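You operate a simulated robot arm through the tools that you are given. There is no shell and no other tool. Be economical: measure what you need, move in short steps, check, and stop when the job is done.

You run a simulated robot arm. Do the job below in one go: nothing can be reset, and whatever is moved stays where it is left.

JOB
Set the three blue rivets in the orange strip, hole 2 first, and draw the strip out.
Fine: blue squeezer, holes 2, 3, 4 in turn; leave the blue dial and valve; hole 5 stays empty.

Only the result counts: the job must be done as asked and must still hold three seconds after the hand-in. Knocking over, shifting, dropping, spilling or breaking anything else fails it.

ROBOT AND FRAMES
A 6-joint arm with a two-finger parallel gripper, fixed in place. Base frame: the origin is at the foot of the arm, x ahead of it, y to its left, z up. Lengths are in mm, angles in degrees, forces in N, time in s.
With the tool pointing down near the work surface it reaches from about 220 to 620 mm from the base axis. Its first joint turns from -66.0 to 66.0 degrees. Payload 2.7 kg.
The tool frame sits at the grasp point between the pads (the TCP): z along the fingers, y along the line on which they close. The tips reach 23 mm beyond it. Largest opening 94 mm; finger width 38, thickness 10; the body of the gripper, 54 by 96 mm, starts 39 mm behind the TCP.
Orientation is that of the tool frame in the base frame, as a unit quaternion [w, x, y, z]. With the fingers straight down and closing along the base's y, the tool's x points along the base's -x, its y along +y and its z along -z.

CONTROLS
- The arm moves only by the tool jog_arm. Its argument "steps" is a list that holds one entry, the list of rows, each a list of 7 numbers: the shift along the tool's x, y, z in mm, then the turn, a rotation vector about the tool's x, y, z in degrees, then the opening in per cent of the stroke, from 0 (shut) to 100 (fully open). In form: [[[dx, dy, dz, rx, ry, rz, fingers], ...]]. A call has 1 to 20 rows; each row is the pose to reach, as a shift and turn from the pose commanded when the call began, along the tool's axes at that moment. Each row takes 0.2 s and may step no farther than 50 mm and 8.6 degrees from the row before; otherwise, or with a gripper value out of range, the whole call is refused. Where a pose cannot be reached the arm comes as near as it can. A force on the tool above 50 N (or 10 N above the force at the start of the call, whichever is more), or a blocked arm, ends the call early, and 0.2 s more pass. Each finger travels about 45 mm/s and halts on what it meets, pressing with about 32 N; the grip force reading is that of the motor and also rises with nothing between the fingers. The clock runs only during rows and for 0.2 s after the last one: add rows that repeat a pose to give the fingers time. It gives the time, the measured TCP pose, the force on the tool (base axes), the opening and the grip force at its end, in the units of the frame above (readings bear some noise), with the torque about the TCP (base axes, N m) and any sound that the robot's microphone picked up.
- Cameras (640 x 400 px; columns grow to the right, rows downward): "scene" is fixed at [95.2, -442.2, 1413.3]; the picture's right is [0.77, -0.64, 0.00], its down [-0.33, -0.40, -0.86] and it looks along [0.55, 0.66, -0.51] (base axes); focal length 214 px, centre (320, 200). "wrist" rides on the gripper at [86, 16, -75] in the tool frame; the picture's right is [-0.18, 0.98, 0.00], its down [-0.58, -0.11, -0.81] and it looks along [-0.79, -0.15, 0.59] (tool axes); focal length 243 px, centre (320, 200). There is no depth. A picture from a camera that has moved, and an enlarged one, comes with that camera's place and axes in the base frame and with its lens. The place of the scene camera against the robot may be out by one fixed shift of up to 25 mm in any direction.
- get_image(camera): a new picture of that camera. The clock stands still meanwhile.
- enlarge(camera, box): a new picture of the part [left, top, right, bottom] of that camera's present view, enlarged. The clock stands still meanwhile.
- hand_in(): hands the job in; it is judged then, once.

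Work in short steps. Places have to be worked out from the pictures, the camera data and where the tool is seen: move nearer, look again, correct. Check each grasp and each placing, and mend what went wrong. You have 120 turns and 84 pictures in all, those below and enlarged ones among them. Open the gripper and draw the arm clear of the work before you hand the job in, unless the task says otherwise; then end with one line.

The tools are called as a command line: name --argument value ..., lists and objects as JSON in quotes. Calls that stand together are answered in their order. jog_arm: Moves the arm, as the interface text tells. Its arguments: {"type":"object","properties":{"steps":{"type":"array","items":{"type":"array","items":{"type":"array","items":{"type":"number"}}}}},"required":["steps"]} The other tools are called the same way: get_image (camera) takes a picture; enlarge (camera, box) takes an enlarged picture of a part of a camera's view; hand_in () hands the job in.

At the start:

```text
clock: 0.0
tool_pos: [273.0, 110.1, 1343.2]
tool_rot: [0.0, 0.0, 1.0, 0.0]
ft_force: [0.7, 0.2, 0.4]
wrist_torque: [-0.02, -0.03, 0.0]
finger_gap: 94.1
grasp_force: 0.0
```

scene: 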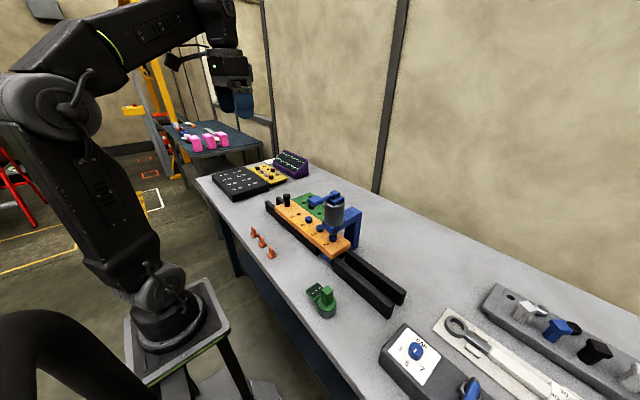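
wrist: 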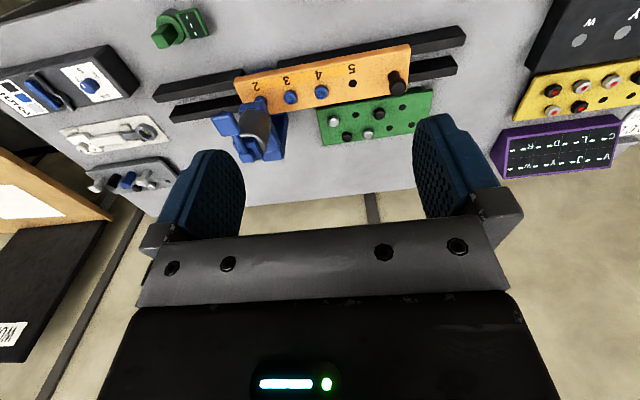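

I start by looking closely at the work area in both cameras.

enlarge --camera "scene" --box '[230, 170, 420, 320]'

enlarge --camera "wrist" --box '[140, 0, 480, 200]'

enlarge --camera "scene" --box '[370, 270, 640, 400]'

```text
2.67 times, centred on (325, 245) of scene
camera zoom: at [95.2, -442.2, 1413.3], right [0.77, -0.64, 0.0], down [-0.33, -0.4, -0.86], along [0.55, 0.66, -0.51], focal length 572 px, centre (307, 80)
```

zoom: 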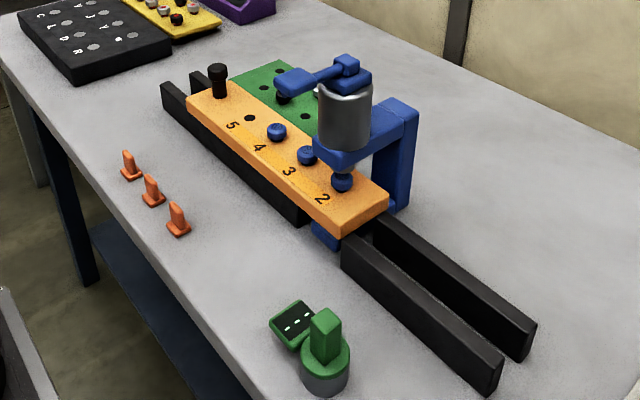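

```text
1.88 times, centred on (310, 100) of wrist
camera zoom: at [184.6, 126.0, 1417.6], right [0.18, 0.98, 0.0], down [0.58, -0.11, 0.81], along [0.79, -0.15, -0.59], focal length 457 px, centre (339, 388)
```

zoom: 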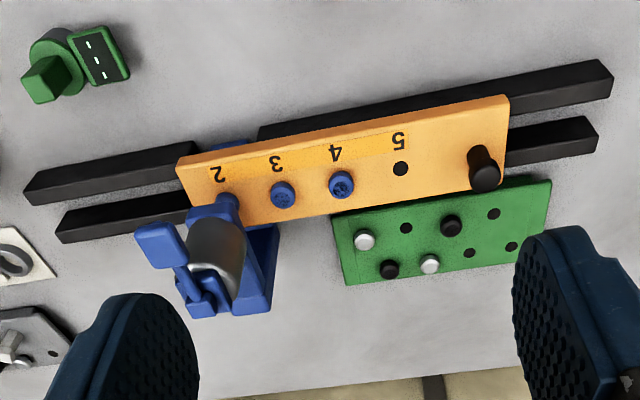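

```text
2.37 times, centred on (505, 335) of scene
camera zoom: at [95.2, -442.2, 1413.3], right [0.77, -0.64, 0.0], down [-0.33, -0.4, -0.86], along [0.55, 0.66, -0.51], focal length 508 px, centre (-118, -120)
```

zoom: 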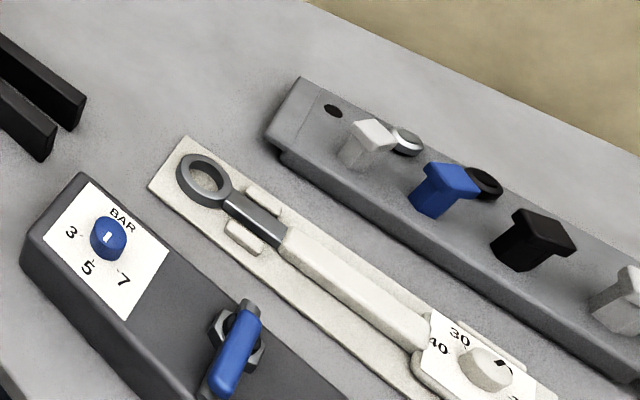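

The strip carries its rivets in holes 2–4 with a black handle post beyond hole 5, and the blue squeezer straddles hole 2. I lower the arm in front of the work to get a nearer view for triangulation.

jog_arm --steps '[[[0, 0, 50, 0, 0, 0, 100], [0, 0, 100, 0, 0, 0, 100], [0, 0, 150, 0, 0, 0, 100], [0, 0, 180, 0, 0, 0, 100], [0, 0, 180, 0, 0, 0, 100]]]'

get_image --camera "wrist"

get_image --camera "scene"

```text
clock: 1.2
tool_pos: [272.2, 110.7, 1162.9]
tool_rot: [0.0, -0.002, 1.0, 0.001]
ft_force: [-0.2, 0.5, 0.3]
wrist_torque: [0.0, -0.02, 0.02]
finger_gap: 94.1
grasp_force: 0.1
```

```text
78 pictures are left
camera wrist: at [184.5, 125.9, 1237.5], right [0.18, 0.98, 0.0], down [0.58, -0.11, 0.81], along [0.79, -0.15, -0.59], focal length 243 px, centre (320, 200)
```

wrist: 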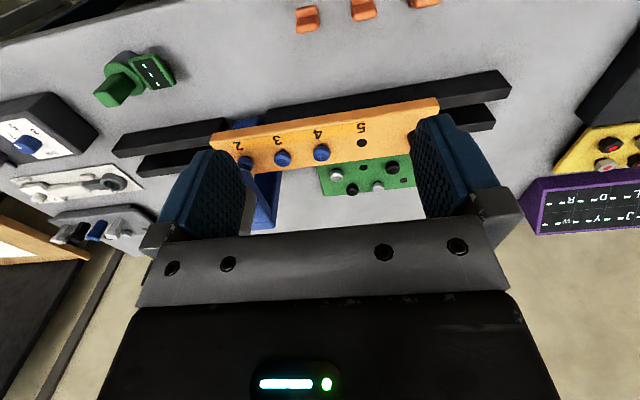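

```text
77 pictures are left
```

scene: 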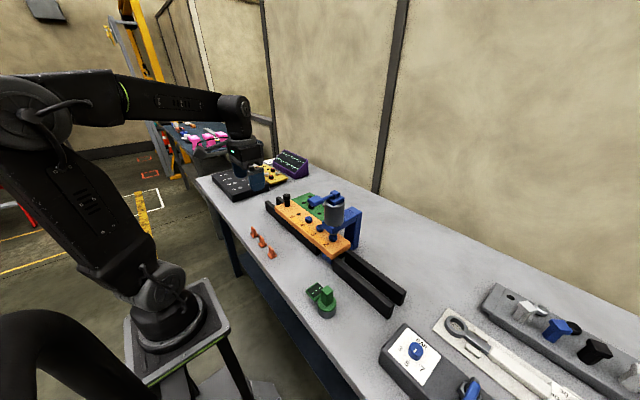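

Triangulating gives hole 5 at about (450, 143, 933), a hole pitch near 65 mm, the strip along y at x≈451, and the handle near (453, 222). Next I look at the squeezer from in front of it.

jog_arm --steps '[[[10, -45, 20, 0, 0, 0, 100], [20, -90, 40, 0, 0, 0, 100], [20, -131, 63, 0, 0, 0, 100], [20, -131, 63, 0, 0, 0, 100]]]'

get_image --camera "wrist"

enlarge --camera "scene" --box '[290, 180, 370, 260]'

```text
refused: row 1 steps farther than a row can; nothing moved
```

```text
76 pictures are left
camera wrist: at [184.5, 125.9, 1237.5], right [0.18, 0.98, 0.0], down [0.58, -0.11, 0.81], along [0.79, -0.15, -0.59], focal length 243 px, centre (320, 200)
```

wrist: 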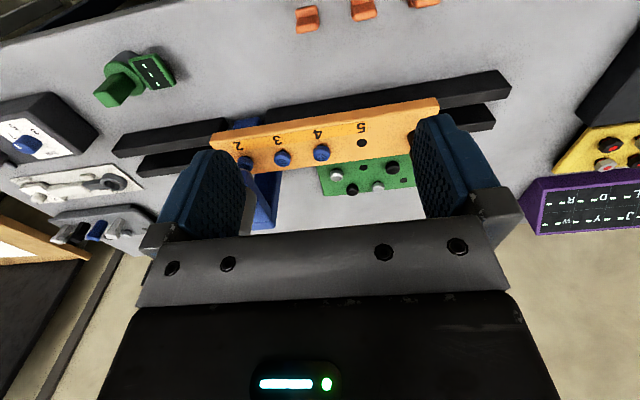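

```text
5.00 times, centred on (330, 220) of scene
camera zoom: at [95.2, -442.2, 1413.3], right [0.77, -0.64, 0.0], down [-0.33, -0.4, -0.86], along [0.55, 0.66, -0.51], focal length 1072 px, centre (270, 100)
```

zoom: 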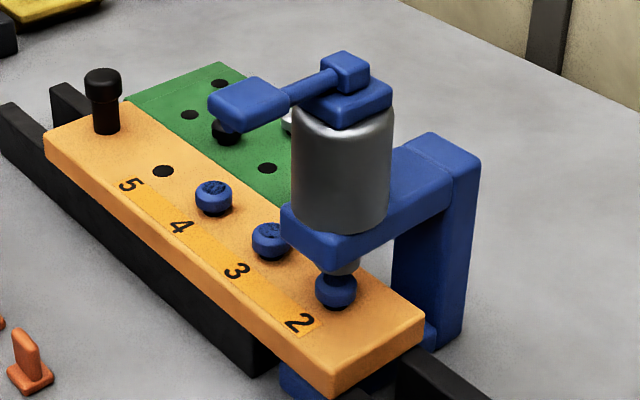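

The squeezer has a lever on top of its cylinder with a paddle reaching toward the robot. I repeat the move with smaller steps.

jog_arm --steps '[[[6, -40, 18, 0, 0, 0, 100], [12, -80, 36, 0, 0, 0, 100], [20, -110, 54, 0, 0, 0, 100], [20, -131, 63, 0, 0, 0, 100], [20, -131, 63, 0, 0, 0, 100]]]'

get_image --camera "wrist"

```text
clock: 2.4
tool_pos: [252.3, -21.5, 1102.5]
tool_rot: [0.001, -0.001, 1.0, 0.0]
ft_force: [0.5, 0.8, 0.2]
wrist_torque: [-0.02, -0.01, -0.03]
finger_gap: 94.1
grasp_force: 0.0
```

```text
74 pictures are left
camera wrist: at [165.3, -5.5, 1176.3], right [0.18, 0.98, 0.0], down [0.58, -0.11, 0.81], along [0.79, -0.15, -0.59], focal length 243 px, centre (320, 200)
```

wrist: 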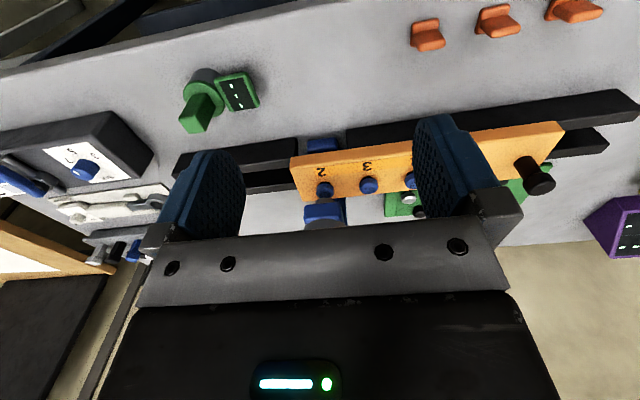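

The lever is hidden by the gripper body; I enlarge the rivet/ram region here, then rise and look from above.

enlarge --camera "wrist" --box '[240, 100, 440, 235]'

jog_arm --steps '[[[0, 0, -50, 0, 0, 0, 100], [0, 0, -100, 0, 0, 0, 100], [0, 0, -150, 0, 0, 0, 100], [0, 0, -190, 0, 0, 0, 100], [0, 0, -190, 0, 0, 0, 100]]]'

enlarge --camera "wrist" --box '[220, 20, 540, 235]'

```text
2.96 times, centred on (340, 168) of wrist
camera zoom: at [165.3, -5.5, 1176.3], right [0.18, 0.98, 0.0], down [0.58, -0.11, 0.81], along [0.79, -0.15, -0.59], focal length 719 px, centre (261, 296)
```

zoom: 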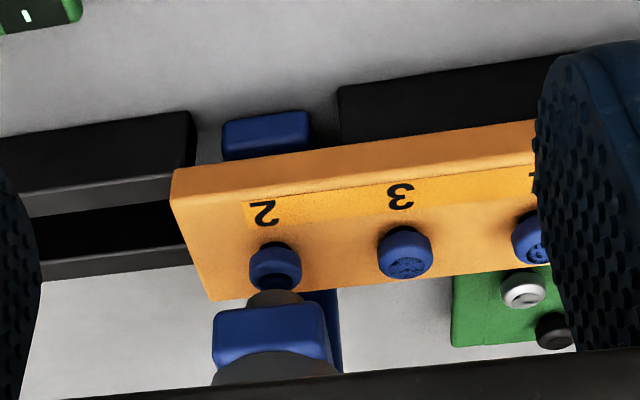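

```text
clock: 3.6
tool_pos: [252.1, -23.0, 1293.3]
tool_rot: [0.0, -0.001, 1.0, 0.0]
ft_force: [0.2, 0.8, 0.5]
wrist_torque: [0.0, -0.02, 0.02]
finger_gap: 94.1
grasp_force: 0.0
```

```text
1.86 times, centred on (380, 128) of wrist
camera zoom: at [163.6, -7.4, 1367.1], right [0.18, 0.98, 0.0], down [0.58, -0.11, 0.81], along [0.79, -0.15, -0.59], focal length 451 px, centre (208, 335)
```

zoom: 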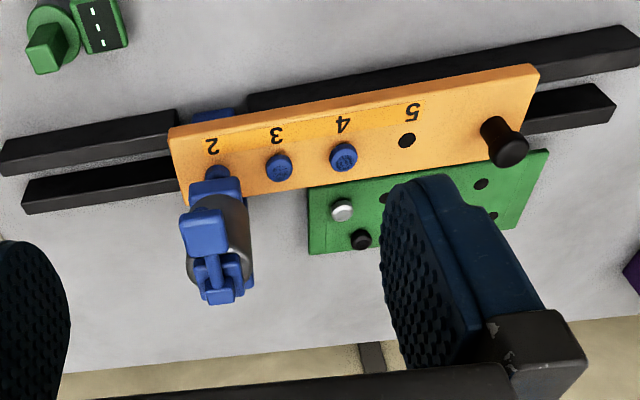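

Triangulation puts the paddle centre near (377, -50, 1113), hinged further back at x≈440. I shut the fingers and move above the paddle, staying clear.

jog_arm --steps '[[[-40, -9, 0, 0, 0, 0, 0], [-80, -18, 0, 0, 0, 0, 0], [-118, -27, 0, 0, 0, 0, 0], [-118, -27, 45, 0, 0, 0, 0], [-118, -27, 90, 0, 0, 0, 0], [-118, -27, 120, 0, 0, 0, 0], [-118, -27, 120, 0, 0, 0, 0]]]'

enlarge --camera "scene" --box '[270, 140, 390, 260]'

get_image --camera "wrist"

```text
clock: 5.2
tool_pos: [369.9, -48.3, 1170.6]
tool_rot: [0.001, -0.001, 1.0, 0.0]
ft_force: [-0.2, 0.1, -0.2]
wrist_torque: [0.02, 0.0, 0.01]
finger_gap: 0.0
grasp_force: 31.6
```

```text
3.33 times, centred on (330, 200) of scene
camera zoom: at [95.2, -442.2, 1413.3], right [0.77, -0.64, 0.0], down [-0.33, -0.4, -0.86], along [0.55, 0.66, -0.51], focal length 715 px, centre (287, 200)
```

zoom: 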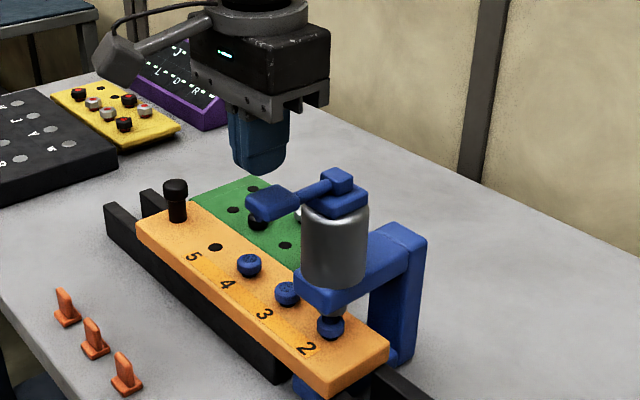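

```text
70 pictures are left
camera wrist: at [282.5, -32.3, 1245.8], right [0.18, 0.98, 0.0], down [0.58, -0.11, 0.81], along [0.79, -0.15, -0.59], focal length 243 px, centre (320, 200)
```

wrist: 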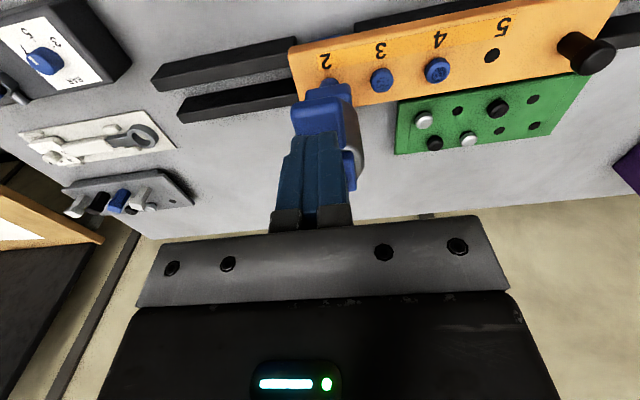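

The shut fingers hover over the paddle, and rivet 2 looks centred under the ram. I descend gently onto the lever.

jog_arm --steps '[[[-5, -2, 10, 0, 0, 0, 0], [-5, -2, 20, 0, 0, 0, 0], [-5, -2, 25, 0, 0, 0, 0], [-5, -2, 29, 0, 0, 0, 0], [-5, -2, 33, 0, 0, 0, 0], [-5, -2, 37, 0, 0, 0, 0], [-5, -2, 41, 0, 0, 0, 0]]]'

enlarge --camera "scene" --box '[270, 140, 390, 260]'

```text
clock: 6.8
tool_pos: [374.9, -49.6, 1130.2]
tool_rot: [0.001, -0.001, 1.0, 0.0]
ft_force: [-6.3, 0.1, 6.2]
wrist_torque: [-0.02, 0.0, -0.02]
finger_gap: 0.3
grasp_force: 32.2
```

```text
3.33 times, centred on (330, 200) of scene
camera zoom: at [94.9, -442.2, 1413.3], right [0.77, -0.64, 0.0], down [-0.33, -0.4, -0.86], along [0.55, 0.66, -0.51], focal length 715 px, centre (287, 200)
```

zoom: 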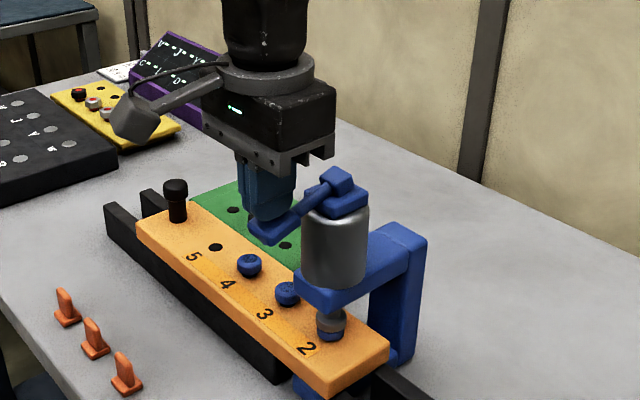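

The lever turns with little force and the ram is coming down onto rivet 2. I press on in small steps.

jog_arm --steps '[[[0, 0, 4, 0, 0, 0, 0], [0, 0, 8, 0, 0, 0, 0], [0, 0, 12, 0, 0, 0, 0], [0, 0, 16, 0, 0, 0, 0]]]'

enlarge --camera "scene" --box '[270, 140, 390, 260]'

```text
clock: 7.5
tool_pos: [375.8, -50.0, 1125.2]
tool_rot: [0.007, -0.001, 1.0, -0.001]
ft_force: [-12.5, 2.2, 13.1]
wrist_torque: [0.05, -0.02, 0.04]
finger_gap: 0.0
grasp_force: 31.8
stopped in row 3: the force on the tool passed its limit at 57 N (the readings are from after the stop); the commanded pose is now the measured one
```

```text
3.33 times, centred on (330, 200) of scene
camera zoom: at [94.7, -442.1, 1413.3], right [0.77, -0.64, 0.0], down [-0.33, -0.4, -0.86], along [0.55, 0.66, -0.51], focal length 715 px, centre (287, 200)
```

zoom: 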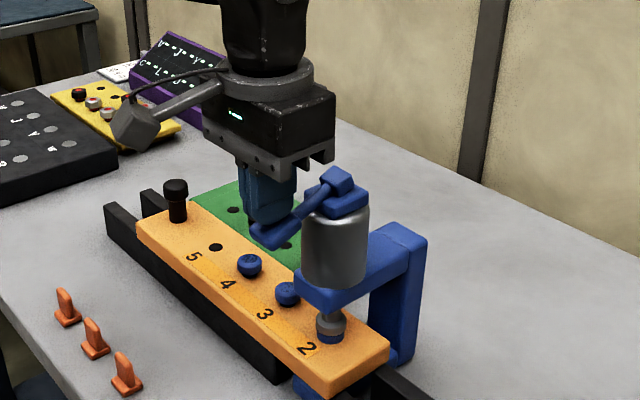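

The force limit tripped with the ram on the rivet and no sound yet. I press again in 1 mm steps to see whether it gives.

jog_arm --steps '[[[0, 0, 1, 0, 0, 0, 0], [0, 0, 2, 0, 0, 0, 0], [0, 0, 3, 0, 0, 0, 0], [0, 0, 3, 0, 0, 0, 0]]]'

enlarge --camera "scene" --box '[300, 190, 360, 250]'

```text
clock: 8.4
tool_pos: [376.1, -50.4, 1127.2]
tool_rot: [0.009, -0.001, 1.0, 0.0]
ft_force: [-10.9, 2.7, 12.3]
wrist_torque: [0.07, 0.0, 0.06]
finger_gap: 0.0
grasp_force: 32.6
stopped in row 4: the force on the tool passed its limit at 51 N (the readings are from after the stop); the commanded pose is now the measured one
```

```text
6.67 times, centred on (330, 220) of scene
camera zoom: at [94.7, -442.1, 1413.3], right [0.77, -0.64, 0.0], down [-0.33, -0.4, -0.86], along [0.55, 0.66, -0.51], focal length 1430 px, centre (253, 67)
```

zoom: 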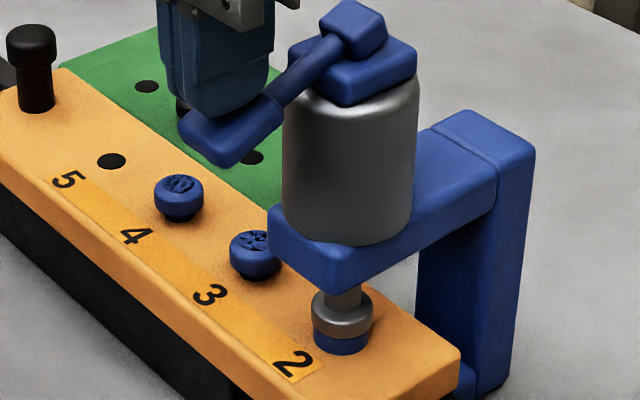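

The die sits on rivet 2. I let the lever come up slightly to see whether the head has changed.

jog_arm --steps '[[[0, 0, -10, 0, 0, 0, 0], [0, 0, -25, 0, 0, 0, 0], [0, 0, -45, 0, 0, 0, 0], [0, 0, -45, 0, 0, 0, 0], [0, 0, -45, 0, 0, 0, 0]]]'

enlarge --camera "scene" --box '[300, 190, 360, 250]'

```text
clock: 9.6
tool_pos: [375.2, -49.0, 1171.4]
tool_rot: [0.008, -0.001, 1.0, -0.001]
ft_force: [0.4, -0.9, 0.0]
wrist_torque: [0.0, 0.02, 0.0]
finger_gap: 0.0
grasp_force: 31.9
```

```text
6.67 times, centred on (330, 220) of scene
camera zoom: at [95.2, -442.2, 1413.3], right [0.77, -0.64, 0.0], down [-0.33, -0.4, -0.86], along [0.55, 0.66, -0.51], focal length 1430 px, centre (253, 67)
```

zoom: 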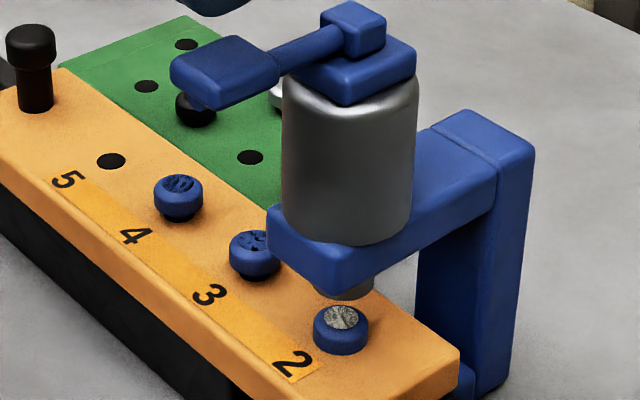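

Rivet 2's head is now bare and flattened, so it is set, and the lever has sprung back. Next I go to view the strip's handle post, fingers opening on the way.

jog_arm --steps '[[[5, 40, 0, 0, 0, 0, 0], [10, 85, 0, 0, 0, 0, 0], [15, 130, 0, 0, 0, 0, 0], [20, 175, 10, 0, 0, 0, 50], [25, 220, 20, 0, 0, 0, 100], [30, 255, 30, 0, 0, 0, 100], [35, 279, 41, 0, 0, 0, 100], [35, 279, 41, 0, 0, 0, 100]]]'

get_image --camera "wrist"

```text
clock: 11.4
tool_pos: [340.8, 228.6, 1128.0]
tool_rot: [0.008, -0.001, 1.0, -0.001]
ft_force: [0.4, 1.1, 0.2]
wrist_torque: [-0.01, 0.0, 0.0]
finger_gap: 93.9
grasp_force: 0.0
```

```text
65 pictures are left
camera wrist: at [252.4, 245.2, 1200.5], right [0.18, 0.98, 0.0], down [0.57, -0.11, 0.82], along [0.8, -0.15, -0.58], focal length 243 px, centre (320, 200)
```

wrist: 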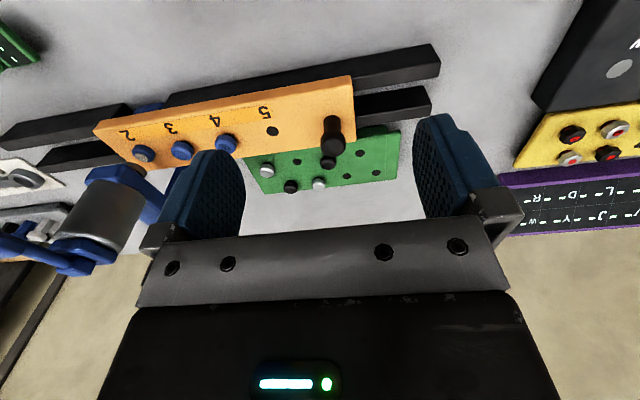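

The handle post works out at about (449, 223), from the strip top at z≈933 to z≈990. I move over it, straighten the small tilt and come down around it with the fingers open.

jog_arm --steps '[[[-40, -3, 0, 0, 0.9, 0, 100], [-80, -5, 0, 0, 0.9, 0, 100], [-109, -6, 0, 0, 0.9, 0, 100], [-109, -6, 45, 0, 0.9, 0, 100], [-109, -6, 90, 0, 0.9, 0, 100], [-109, -6, 115, 0, 0.9, 0, 100], [-109, -6, 115, 0, 0.9, 0, 100]]]'

get_image --camera "wrist"

enlarge --camera "scene" --box '[240, 140, 360, 260]'

```text
clock: 13.0
tool_pos: [452.4, 223.7, 1013.4]
tool_rot: [0.0, -0.001, 1.0, -0.001]
ft_force: [-0.2, -0.7, 0.7]
wrist_torque: [-0.03, 0.0, 0.0]
finger_gap: 93.9
grasp_force: 0.0
```

```text
64 pictures are left
camera wrist: at [364.8, 239.5, 1088.0], right [0.18, 0.98, 0.0], down [0.58, -0.11, 0.81], along [0.79, -0.15, -0.59], focal length 243 px, centre (320, 200)
```

wrist: 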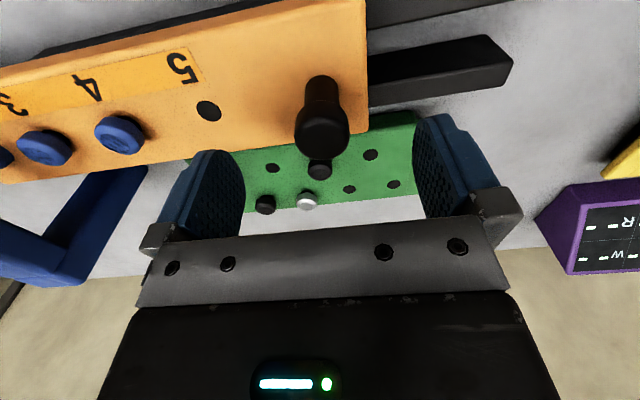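

```text
3.33 times, centred on (300, 200) of scene
camera zoom: at [95.2, -442.2, 1413.3], right [0.77, -0.64, 0.0], down [-0.33, -0.4, -0.86], along [0.55, 0.66, -0.51], focal length 715 px, centre (387, 200)
```

zoom: 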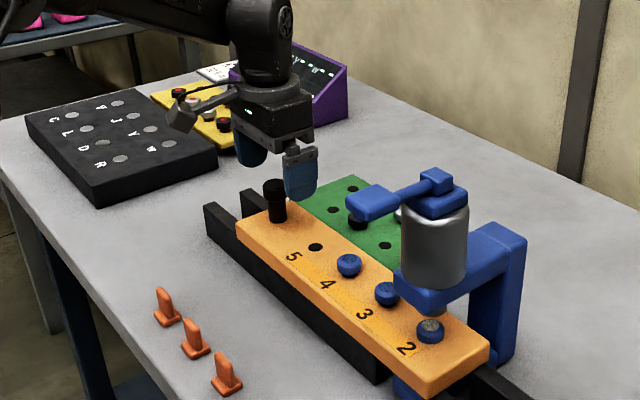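

The post is centred between the fingers at about (448, 224.5). I lower to z≈966 and close.

jog_arm --steps '[[[3, 1, 20, 0, 0, 0, 100], [3, 1, 40, 0, 0, 0, 100], [3, 1, 47, 0, 0, 0, 100], [3, 1, 47, 0, 0, 0, 50], [3, 1, 47, 0, 0, 0, 10], [3, 1, 47, 0, 0, 0, 0], [3, 1, 47, 0, 0, 0, 0], [3, 1, 47, 0, 0, 0, 0], [3, 1, 47, 0, 0, 0, 0]]]'

get_image --camera "wrist"

```text
clock: 15.0
tool_pos: [448.0, 223.3, 967.3]
tool_rot: [0.0, -0.001, 1.0, 0.0]
ft_force: [0.7, 6.6, -3.4]
wrist_torque: [0.09, -0.24, 0.04]
finger_gap: 29.4
grasp_force: 45.5
```

```text
62 pictures are left
camera wrist: at [360.9, 239.6, 1041.9], right [0.18, 0.98, 0.0], down [0.58, -0.11, 0.81], along [0.79, -0.15, -0.59], focal length 243 px, centre (320, 200)
```

wrist: 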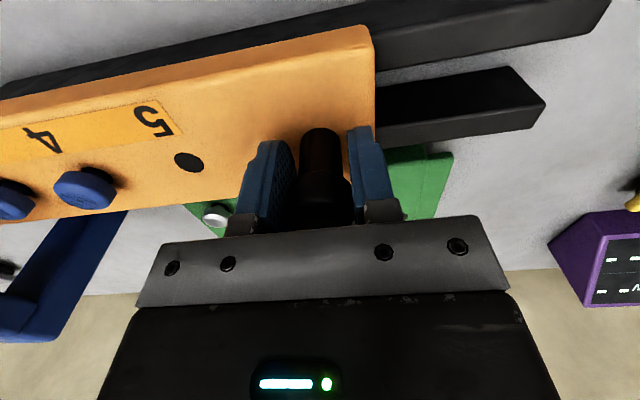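

The cap is gripped at 29.4 mm. I slide the strip toward −y by 30 mm first to see whether it follows and what it takes.

jog_arm --steps '[[[0, -5, 0, 0, 0, 0, 0], [0, -12, 0, 0, 0, 0, 0], [0, -21, 0, 0, 0, 0, 0], [0, -30, 0, 0, 0, 0, 0], [0, -30, 0, 0, 0, 0, 0]]]'

enlarge --camera "scene" --box '[250, 150, 370, 270]'

```text
clock: 16.2
tool_pos: [448.1, 192.4, 967.4]
tool_rot: [0.0, -0.002, 1.0, -0.002]
ft_force: [-2.4, 0.9, 2.0]
wrist_torque: [-0.06, 0.41, 0.05]
finger_gap: 29.4
grasp_force: 44.9
```

```text
3.33 times, centred on (310, 210) of scene
camera zoom: at [95.1, -442.2, 1413.3], right [0.77, -0.64, 0.0], down [-0.33, -0.4, -0.86], along [0.55, 0.66, -0.51], focal length 715 px, centre (353, 167)
```

zoom: 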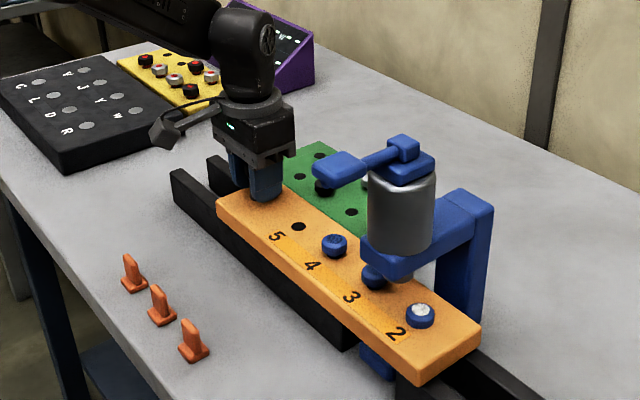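

The strip follows freely. I continue to a total of about 64 mm so hole 3 comes under the ram, then check.

jog_arm --steps '[[[0, -9, 0, 0, 0, 0, 0], [0, -18, 0, 0, 0, 0, 0], [0, -27, 0, 0, 0, 0, 0], [0, -33, 0, 0, 0, 0, 0], [0, -33, 0, 0, 0, 0, 0]]]'

enlarge --camera "scene" --box '[300, 190, 360, 250]'

get_image --camera "wrist"

```text
clock: 17.4
tool_pos: [448.4, 159.9, 965.9]
tool_rot: [0.0, -0.001, 1.0, 0.0]
ft_force: [-8.4, 0.2, 1.2]
wrist_torque: [-0.11, 0.47, 0.04]
finger_gap: 29.2
grasp_force: 44.1
```

```text
6.67 times, centred on (330, 220) of scene
camera zoom: at [94.9, -442.2, 1413.3], right [0.77, -0.64, 0.0], down [-0.33, -0.4, -0.86], along [0.55, 0.66, -0.51], focal length 1430 px, centre (253, 67)
```

zoom: 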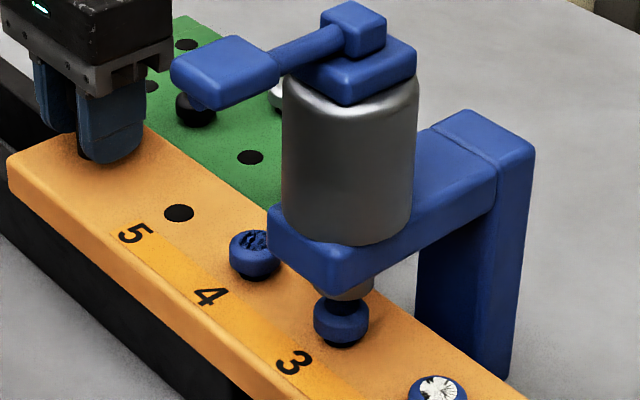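

```text
59 pictures are left
camera wrist: at [361.1, 176.2, 1042.0], right [0.18, 0.98, 0.0], down [0.58, -0.11, 0.81], along [0.79, -0.15, -0.59], focal length 243 px, centre (320, 200)
```

wrist: 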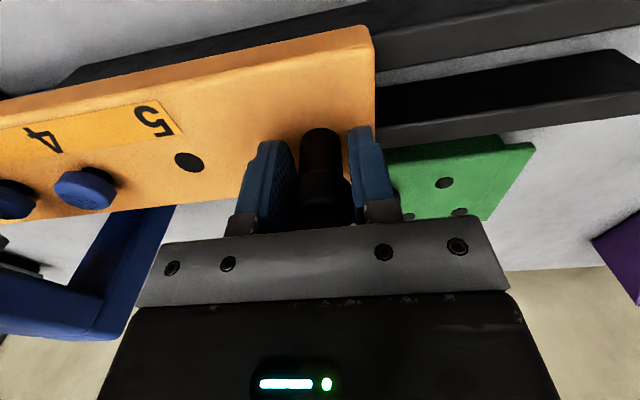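

Rivet 3 now sits at the same picture position (341 px wide-centre, bottom 347) that rivet 2 had before setting, so it is under the ram. I release the post and rise.

jog_arm --steps '[[[0, 0, 0, 0, 0, 0, 45], [0, 0, 0, 0, 0, 0, 60], [0, 0, 0, 0, 0, 0, 60], [0, 0, -30, 0, 0, 0, 60], [0, 0, -75, 0, 0, 0, 60], [0, 0, -120, 0, 0, 0, 30], [0, 0, -165, 0, 0, 0, 0], [0, 0, -205, 0, 0, 0, 0], [0, 0, -205, 0, 0, 0, 0]]]'

enlarge --camera "scene" --box '[300, 190, 360, 250]'

```text
clock: 19.4
tool_pos: [447.2, 159.5, 1172.3]
tool_rot: [0.001, -0.001, 1.0, -0.001]
ft_force: [1.0, 0.2, -0.1]
wrist_torque: [0.03, -0.01, 0.02]
finger_gap: 0.1
grasp_force: 31.5
```

```text
6.67 times, centred on (330, 220) of scene
camera zoom: at [95.2, -442.2, 1413.3], right [0.77, -0.64, 0.0], down [-0.33, -0.4, -0.86], along [0.55, 0.66, -0.51], focal length 1430 px, centre (253, 67)
```

zoom: 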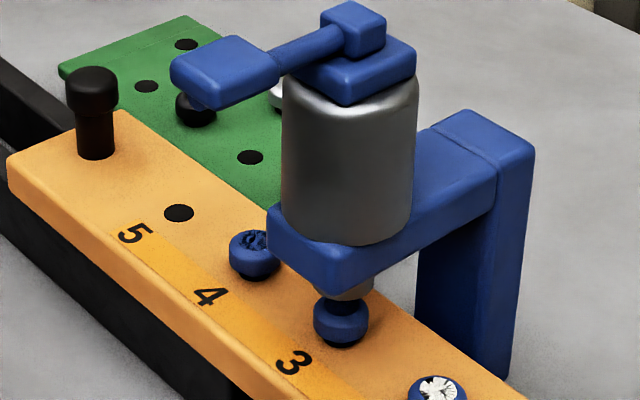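

The strip stayed put, and its rivets sit exactly where the previous ones were. I move to the lever again.

jog_arm --steps '[[[20, -40, 0, 0, 0, 0, 0], [40, -80, 0, 0, 0, 0, 0], [58, -120, 0, 0, 0, 0, 0], [72, -165, 0, 0, 0, 0, 0], [72, -209, 0, 0, 0, 0, 0], [72, -209, 20, 0, 0, 0, 0], [72, -209, 30, 0, 0, 0, 0], [72, -209, 36, 0, 0, 0, 0], [72, -209, 40, 0, 0, 0, 0]]]'

```text
clock: 21.4
tool_pos: [378.0, -48.3, 1133.6]
tool_rot: [0.001, -0.001, 1.0, 0.0]
ft_force: [-2.5, -2.8, 7.1]
wrist_torque: [-0.11, -0.09, -0.05]
finger_gap: 0.2
grasp_force: 32.0
```

Contact on the paddle again; I press in 4 mm rows until the limit, as before.

jog_arm --steps '[[[0, 0, 4, 0, 0, 0, 0], [0, 0, 8, 0, 0, 0, 0], [0, 0, 12, 0, 0, 0, 0], [0, 0, 16, 0, 0, 0, 0], [0, 0, 20, 0, 0, 0, 0]]]'

jog_arm --steps '[[[0, 0, 1, 0, 0, 0, 0], [0, 0, 2, 0, 0, 0, 0], [0, 0, 3, 0, 0, 0, 0], [0, 0, 3, 0, 0, 0, 0]]]'

jog_arm --steps '[[[0, 0, -10, 0, 0, 0, 0], [0, 0, -25, 0, 0, 0, 0], [0, 0, -45, 0, 0, 0, 0], [0, 0, -45, 0, 0, 0, 0], [0, 0, -45, 0, 0, 0, 0]]]'

enlarge --camera "scene" --box '[300, 190, 360, 250]'

```text
clock: 22.2
tool_pos: [379.2, -48.5, 1126.6]
tool_rot: [0.007, -0.001, 1.0, -0.002]
ft_force: [-7.4, 1.8, 10.9]
wrist_torque: [0.04, -0.01, 0.03]
finger_gap: 0.0
grasp_force: 31.4
stopped in row 4: the force on the tool passed its limit at 56 N (the readings are from after the stop); the commanded pose is now the measured one
```

```text
clock: 23.2
tool_pos: [378.2, -48.9, 1126.3]
tool_rot: [0.01, -0.002, 1.0, -0.001]
ft_force: [-21.0, 5.2, 43.1]
wrist_torque: [0.18, -0.3, 0.12]
finger_gap: 0.2
grasp_force: 32.1
```

```text
clock: 24.4
tool_pos: [377.0, -50.4, 1169.2]
tool_rot: [0.006, -0.001, 1.0, 0.0]
ft_force: [0.5, 0.1, 0.0]
wrist_torque: [0.0, -0.06, 0.0]
finger_gap: 0.2
grasp_force: 32.2
```

```text
6.67 times, centred on (330, 220) of scene
camera zoom: at [95.2, -442.2, 1413.3], right [0.77, -0.64, 0.0], down [-0.33, -0.4, -0.86], along [0.55, 0.66, -0.51], focal length 1430 px, centre (253, 67)
```

zoom: 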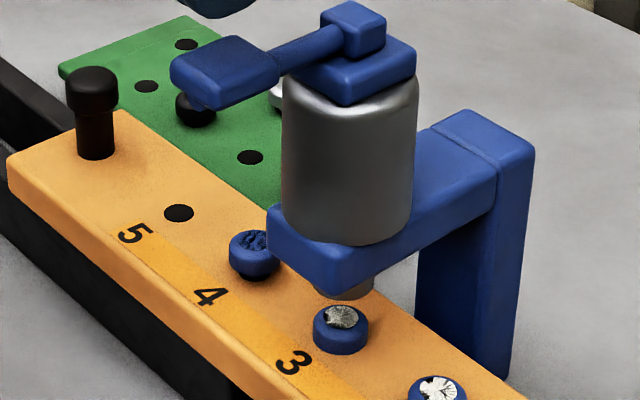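

Rivet 3 also sank and shows a bare face. I enlarge further to compare it with rivet 2.

enlarge --camera "scene" --box '[312, 220, 348, 256]'

```text
11.11 times, centred on (330, 238) of scene
camera zoom: at [95.2, -442.2, 1413.3], right [0.77, -0.64, 0.0], down [-0.33, -0.4, -0.86], along [0.55, 0.66, -0.51], focal length 2383 px, centre (209, -222)
```

zoom: 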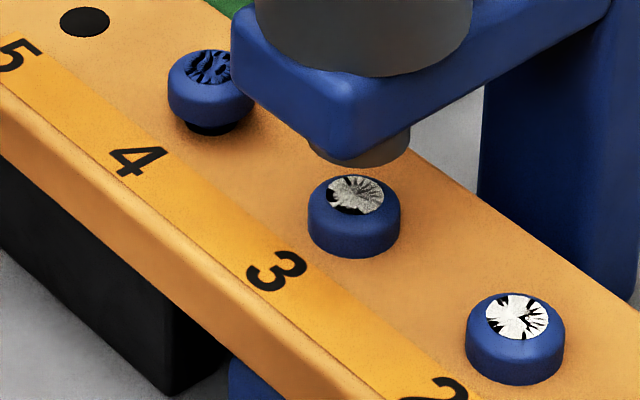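

Rivets 2 and 3 are both seated flush; rivet 4 still stands proud. I go back to the post (now at about (448, 159.5)) and grip it.

jog_arm --steps '[[[-10, 40, -5, 0, 0.7, 0, 0], [-20, 80, -5, 0, 0.7, 0, 30], [-35, 120, -5, 0, 0.7, 0, 60], [-55, 165, -5, 0, 0.7, 0, 80], [-71, 210, -5, 0, 0.7, 0, 80], [-71, 210, 40, 0, 0.7, 0, 80], [-71, 210, 85, 0, 0.7, 0, 80], [-71, 210, 130, 0, 0.7, 0, 80], [-71, 210, 130, 0, 0.7, 0, 80]]]'

get_image --camera "wrist"

```text
clock: 26.4
tool_pos: [451.1, 164.5, 1040.1]
tool_rot: [0.001, -0.001, 1.0, -0.001]
ft_force: [-0.6, 0.3, 0.4]
wrist_torque: [0.03, 0.0, 0.01]
finger_gap: 75.0
grasp_force: 0.0
```

```text
55 pictures are left
camera wrist: at [363.6, 180.4, 1114.8], right [0.18, 0.98, 0.0], down [0.58, -0.11, 0.81], along [0.79, -0.15, -0.59], focal length 243 px, centre (320, 200)
```

wrist: 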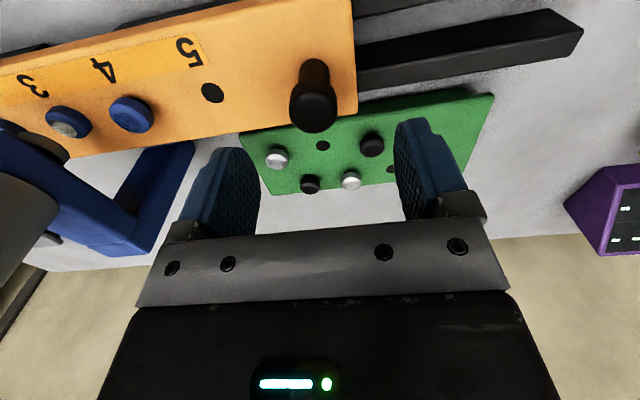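

I correct by −4.8 mm in y and 3 mm in x, descend to z≈966 and close.

jog_arm --steps '[[[3, -4.8, 20, 0, 0, 0, 80], [3, -4.8, 50, 0, 0, 0, 80], [3, -4.8, 74, 0, 0, 0, 80], [3, -4.8, 74, 0, 0, 0, 50], [3, -4.8, 74, 0, 0, 0, 10], [3, -4.8, 74, 0, 0, 0, 0], [3, -4.8, 74, 0, 0, 0, 0], [3, -4.8, 74, 0, 0, 0, 0]]]'

```text
clock: 28.2
tool_pos: [447.2, 158.7, 964.8]
tool_rot: [0.0, -0.001, 1.0, -0.001]
ft_force: [-0.1, 7.1, -5.6]
wrist_torque: [0.29, -0.74, 0.13]
finger_gap: 29.3
grasp_force: 44.6
```

Gripped. I slide the strip another 63 mm (the same command as before) to bring hole 4 under the ram.

jog_arm --steps '[[[0, -5, 0, 0, 0, 0, 0], [0, -14, 0, 0, 0, 0, 0], [0, -24, 0, 0, 0, 0, 0], [0, -34, 0, 0, 0, 0, 0], [0, -44, 0, 0, 0, 0, 0], [0, -54, 0, 0, 0, 0, 0], [0, -60, 0, 0, 0, 0, 0], [0, -63, 0, 0, 0, 0, 0], [0, -63, 0, 0, 0, 0, 0]]]'

enlarge --camera "scene" --box '[300, 190, 360, 250]'

```text
clock: 30.2
tool_pos: [446.8, 93.6, 964.3]
tool_rot: [0.0, -0.001, 1.0, 0.0]
ft_force: [-7.6, 5.4, 6.6]
wrist_torque: [-0.16, 0.62, -0.05]
finger_gap: 29.6
grasp_force: 45.1
```

```text
6.67 times, centred on (330, 220) of scene
camera zoom: at [94.9, -442.1, 1413.3], right [0.77, -0.64, 0.0], down [-0.33, -0.4, -0.86], along [0.55, 0.66, -0.51], focal length 1430 px, centre (253, 67)
```

zoom: 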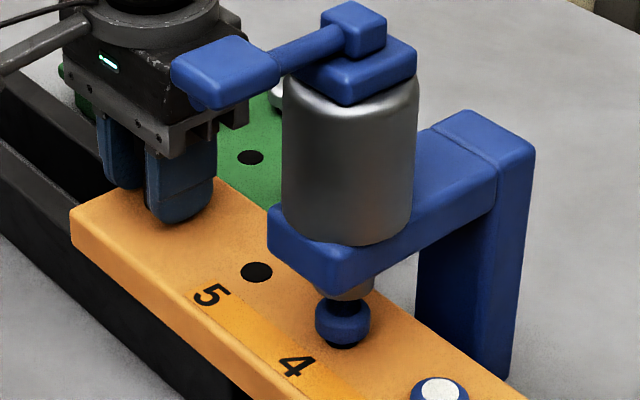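

Rivet 4 sits about 2 px (≈1.5 mm) past the reference, so I ease the strip back 1.4 mm and check.

jog_arm --steps '[[[0, 0.7, 0, 0, 0, 0, 0], [0, 1.4, 0, 0, 0, 0, 0], [0, 1.4, 0, 0, 0, 0, 0]]]'

enlarge --camera "scene" --box '[300, 190, 360, 250]'

```text
clock: 31.1
tool_pos: [446.4, 95.0, 964.7]
tool_rot: [0.0, -0.001, 1.0, -0.002]
ft_force: [-14.3, -2.9, 13.6]
wrist_torque: [-0.14, -0.07, -0.06]
finger_gap: 29.6
grasp_force: 44.7
```

```text
6.67 times, centred on (330, 220) of scene
camera zoom: at [94.6, -442.3, 1413.3], right [0.77, -0.64, 0.0], down [-0.33, -0.4, -0.86], along [0.55, 0.66, -0.51], focal length 1430 px, centre (253, 67)
```

zoom: 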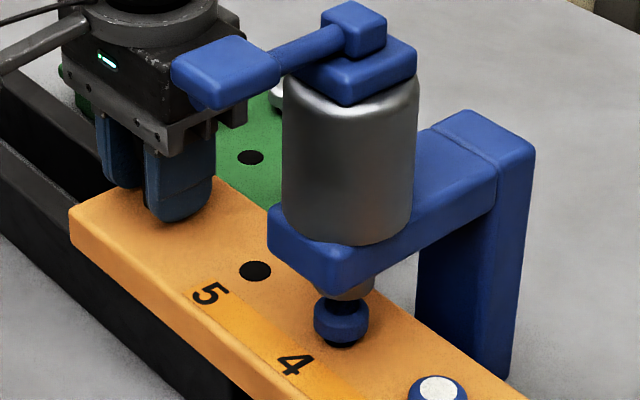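

Aligned with the reference now. I release, rise and shut the fingers, then check the strip stayed.

jog_arm --steps '[[[0, 0, 0, 0, 0, 0, 45], [0, 0, 0, 0, 0, 0, 60], [0, 0, 0, 0, 0, 0, 60], [0, 0, -30, 0, 0, 0, 60], [0, 0, -75, 0, 0, 0, 60], [0, 0, -120, 0, 0, 0, 30], [0, 0, -165, 0, 0, 0, 0], [0, 0, -207, 0, 0, 0, 0], [0, 0, -207, 0, 0, 0, 0]]]'

enlarge --camera "scene" --box '[300, 190, 360, 250]'

```text
clock: 33.0
tool_pos: [446.3, 94.8, 1172.5]
tool_rot: [0.0, 0.0, 1.0, -0.001]
ft_force: [-1.2, 1.2, -0.3]
wrist_torque: [-0.02, 0.02, -0.01]
finger_gap: 0.0
grasp_force: 32.0
```

```text
6.67 times, centred on (330, 220) of scene
camera zoom: at [95.2, -442.2, 1413.3], right [0.77, -0.64, 0.0], down [-0.33, -0.4, -0.86], along [0.55, 0.66, -0.51], focal length 1430 px, centre (253, 67)
```

zoom: 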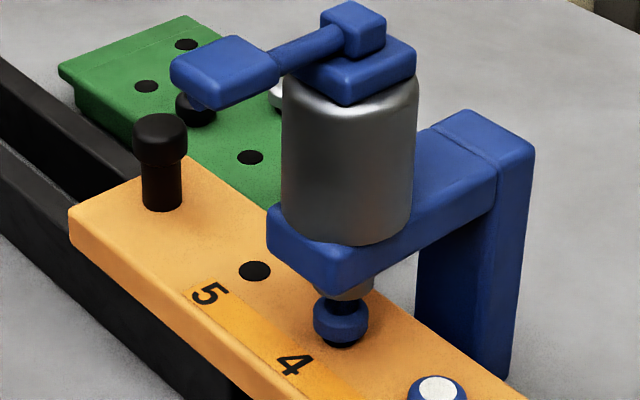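

Rivet 4 is in place. I move to the lever and press as before.

jog_arm --steps '[[[20, -40, 0, 0, 0, 0, 0], [45, -75, 0, 0, 0, 0, 0], [70, -110, 0, 0, 0, 0, 0], [71, -145, 0, 0, 0, 0, 0], [71, -145, 0, 0, 0, 0, 0], [71, -145, 20, 0, 0, 0, 0], [71, -145, 30, 0, 0, 0, 0], [71, -145, 36, 0, 0, 0, 0], [71, -145, 40, 0, 0, 0, 0]]]'

jog_arm --steps '[[[0, 0, 4, 0, 0, 0, 0], [0, 0, 8, 0, 0, 0, 0], [0, 0, 12, 0, 0, 0, 0], [0, 0, 16, 0, 0, 0, 0], [0, 0, 20, 0, 0, 0, 0]]]'

jog_arm --steps '[[[0, 0, 1, 0, 0, 0, 0], [0, 0, 2, 0, 0, 0, 0], [0, 0, 3, 0, 0, 0, 0], [0, 0, 3, 0, 0, 0, 0]]]'

jog_arm --steps '[[[0, 0, -10, 0, 0, 0, 0], [0, 0, -25, 0, 0, 0, 0], [0, 0, -45, 0, 0, 0, 0], [0, 0, -45, 0, 0, 0, 0], [0, 0, -45, 0, 0, 0, 0]]]'

enlarge --camera "scene" --box '[312, 210, 358, 256]'

```text
clock: 35.0
tool_pos: [375.5, -49.3, 1132.8]
tool_rot: [0.001, -0.001, 1.0, -0.002]
ft_force: [-6.1, -2.4, 7.8]
wrist_torque: [-0.05, -0.03, -0.03]
finger_gap: 0.1
grasp_force: 32.1
```

```text
clock: 35.9
tool_pos: [377.3, -49.5, 1126.0]
tool_rot: [0.008, 0.0, 1.0, -0.002]
ft_force: [-10.6, 2.7, 12.7]
wrist_torque: [0.05, 0.01, 0.04]
finger_gap: 0.1
grasp_force: 31.7
stopped in row 4: the force on the tool passed its limit at 55 N (the readings are from after the stop); the commanded pose is now the measured one
```

```text
clock: 36.9
tool_pos: [375.6, -49.9, 1126.3]
tool_rot: [0.012, -0.001, 1.0, -0.001]
ft_force: [-19.7, 5.7, 43.5]
wrist_torque: [0.15, -0.47, 0.0]
finger_gap: 0.0
grasp_force: 31.8
```

```text
clock: 38.1
tool_pos: [377.3, -50.1, 1166.4]
tool_rot: [0.007, -0.002, 1.0, -0.002]
ft_force: [-0.9, -0.8, 0.2]
wrist_torque: [-0.02, 0.03, 0.02]
finger_gap: 0.0
grasp_force: 31.8
```

```text
8.70 times, centred on (335, 233) of scene
camera zoom: at [95.2, -442.2, 1413.3], right [0.77, -0.64, 0.0], down [-0.33, -0.4, -0.86], along [0.55, 0.66, -0.51], focal length 1865 px, centre (190, -87)
```

zoom: 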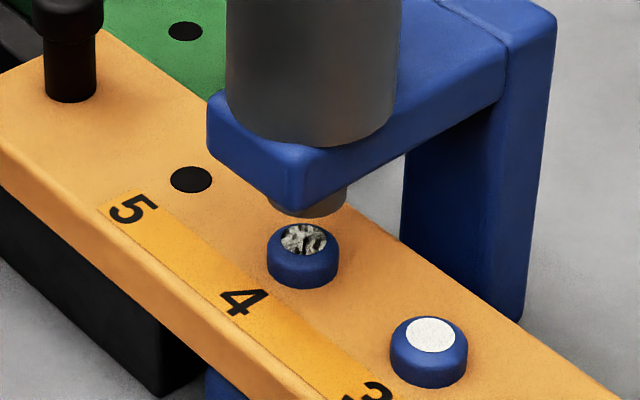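

All three rivets are set in order, 2, 3, 4. Now back to the post at about (446.5, 95) to draw the strip out toward +y.

jog_arm --steps '[[[-5, 40, -8, 0, 0.8, 0, 0], [-25, 75, -8, 0, 0.8, 0, 30], [-48, 110, -8, 0, 0.8, 0, 60], [-70, 142, -8, 0, 0.8, 0, 80], [-70, 142, 35, 0, 0.8, 0, 80], [-70, 142, 80, 0, 0.8, 0, 80], [-70, 142, 125, 0, 0.8, 0, 80], [-70, 142, 125, 0, 0.8, 0, 80]]]'

get_image --camera "wrist"

```text
clock: 39.9
tool_pos: [447.3, 88.9, 1044.7]
tool_rot: [0.0, -0.002, 1.0, -0.002]
ft_force: [-0.5, -0.4, 0.5]
wrist_torque: [0.03, 0.02, -0.01]
finger_gap: 74.9
grasp_force: 0.1
```

```text
50 pictures are left
camera wrist: at [360.4, 105.8, 1118.1], right [0.18, 0.98, 0.0], down [0.58, -0.11, 0.81], along [0.79, -0.15, -0.59], focal length 243 px, centre (320, 200)
```

wrist: 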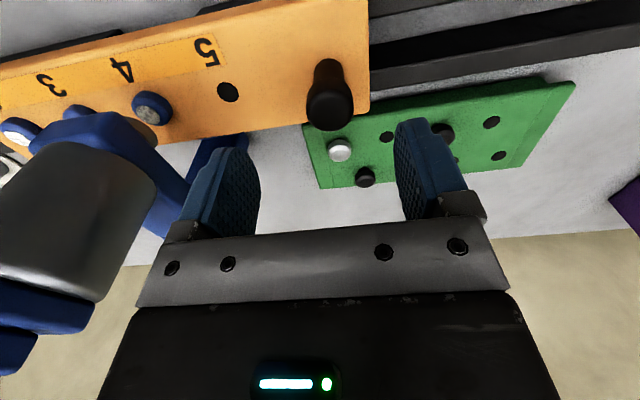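

The post is about 6 mm toward +y of me. I correct, descend, close and begin the draw.

jog_arm --steps '[[[0, 6, 20, 0, 0, 0, 80], [0, 6, 50, 0, 0, 0, 80], [0, 6, 78, 0, 0, 0, 80], [0, 6, 78, 0, 0, 0, 50], [0, 6, 78, 0, 0, 0, 10], [0, 6, 78, 0, 0, 0, 0], [0, 6, 78, 0, 0, 0, 0], [0, 6, 78, 0, 0, 0, 0]]]'

jog_arm --steps '[[[0, 5, 0, 0, 0, 0, 0], [0, 14, 0, 0, 0, 0, 0], [0, 24, 0, 0, 0, 0, 0], [0, 34, 0, 0, 0, 0, 0], [0, 44, 0, 0, 0, 0, 0], [0, 54, 0, 0, 0, 0, 0], [0, 64, 0, 0, 0, 0, 0], [0, 74, 0, 0, 0, 0, 0], [0, 84, 0, 0, 0, 0, 0], [0, 94, 0, 0, 0, 0, 0], [0, 104, 0, 0, 0, 0, 0], [0, 114, 0, 0, 0, 0, 0], [0, 124, 0, 0, 0, 0, 0], [0, 124, 0, 0, 0, 0, 0]]]'

enlarge --camera "scene" --box '[230, 140, 390, 270]'

```text
clock: 41.7
tool_pos: [449.0, 97.0, 963.7]
tool_rot: [0.0, -0.001, 1.0, -0.002]
ft_force: [1.5, -6.9, -3.8]
wrist_torque: [-0.12, -0.07, -0.11]
finger_gap: 29.6
grasp_force: 45.3
```

```text
clock: 44.7
tool_pos: [447.8, 223.9, 964.1]
tool_rot: [0.0, 0.0, 1.0, -0.002]
ft_force: [-3.4, 5.6, -16.6]
wrist_torque: [0.06, -0.74, -0.12]
finger_gap: 29.7
grasp_force: 45.0
```

```text
3.08 times, centred on (310, 205) of scene
camera zoom: at [95.3, -441.9, 1413.3], right [0.77, -0.64, 0.0], down [-0.33, -0.4, -0.86], along [0.55, 0.66, -0.51], focal length 660 px, centre (351, 185)
```

zoom: 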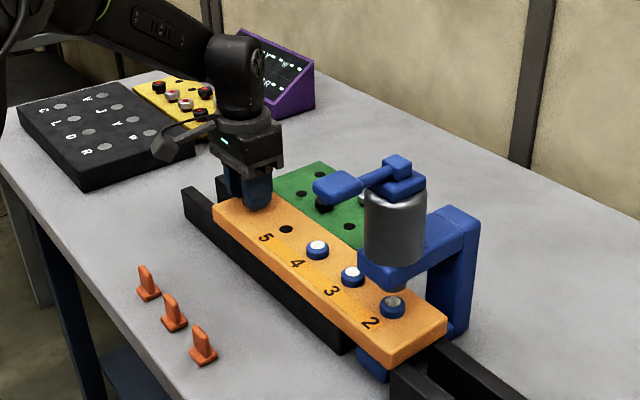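

Halfway: the strip is back at its starting place with all three heads bare. I keep drawing it out another 90 mm so its end clears the squeezer.

jog_arm --steps '[[[0, 5, 0, 0, 0, 0, 0], [0, 14, 0, 0, 0, 0, 0], [0, 24, 0, 0, 0, 0, 0], [0, 34, 0, 0, 0, 0, 0], [0, 44, 0, 0, 0, 0, 0], [0, 54, 0, 0, 0, 0, 0], [0, 64, 0, 0, 0, 0, 0], [0, 74, 0, 0, 0, 0, 0], [0, 84, 0, 0, 0, 0, 0], [0, 90, 0, 0, 0, 0, 0], [0, 90, 0, 0, 0, 0, 0]]]'

enlarge --camera "scene" --box '[210, 140, 390, 270]'

```text
clock: 47.1
tool_pos: [448.9, 314.4, 963.7]
tool_rot: [0.001, -0.001, 1.0, -0.001]
ft_force: [1.5, -0.5, -2.2]
wrist_torque: [-0.1, 0.79, -0.05]
finger_gap: 29.3
grasp_force: 45.1
```

```text
3.08 times, centred on (300, 205) of scene
camera zoom: at [95.3, -442.2, 1413.2], right [0.77, -0.64, 0.0], down [-0.33, -0.4, -0.86], along [0.55, 0.66, -0.51], focal length 660 px, centre (382, 185)
```

zoom: 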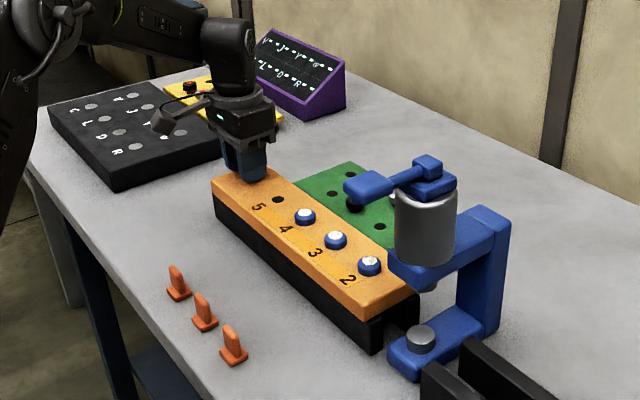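

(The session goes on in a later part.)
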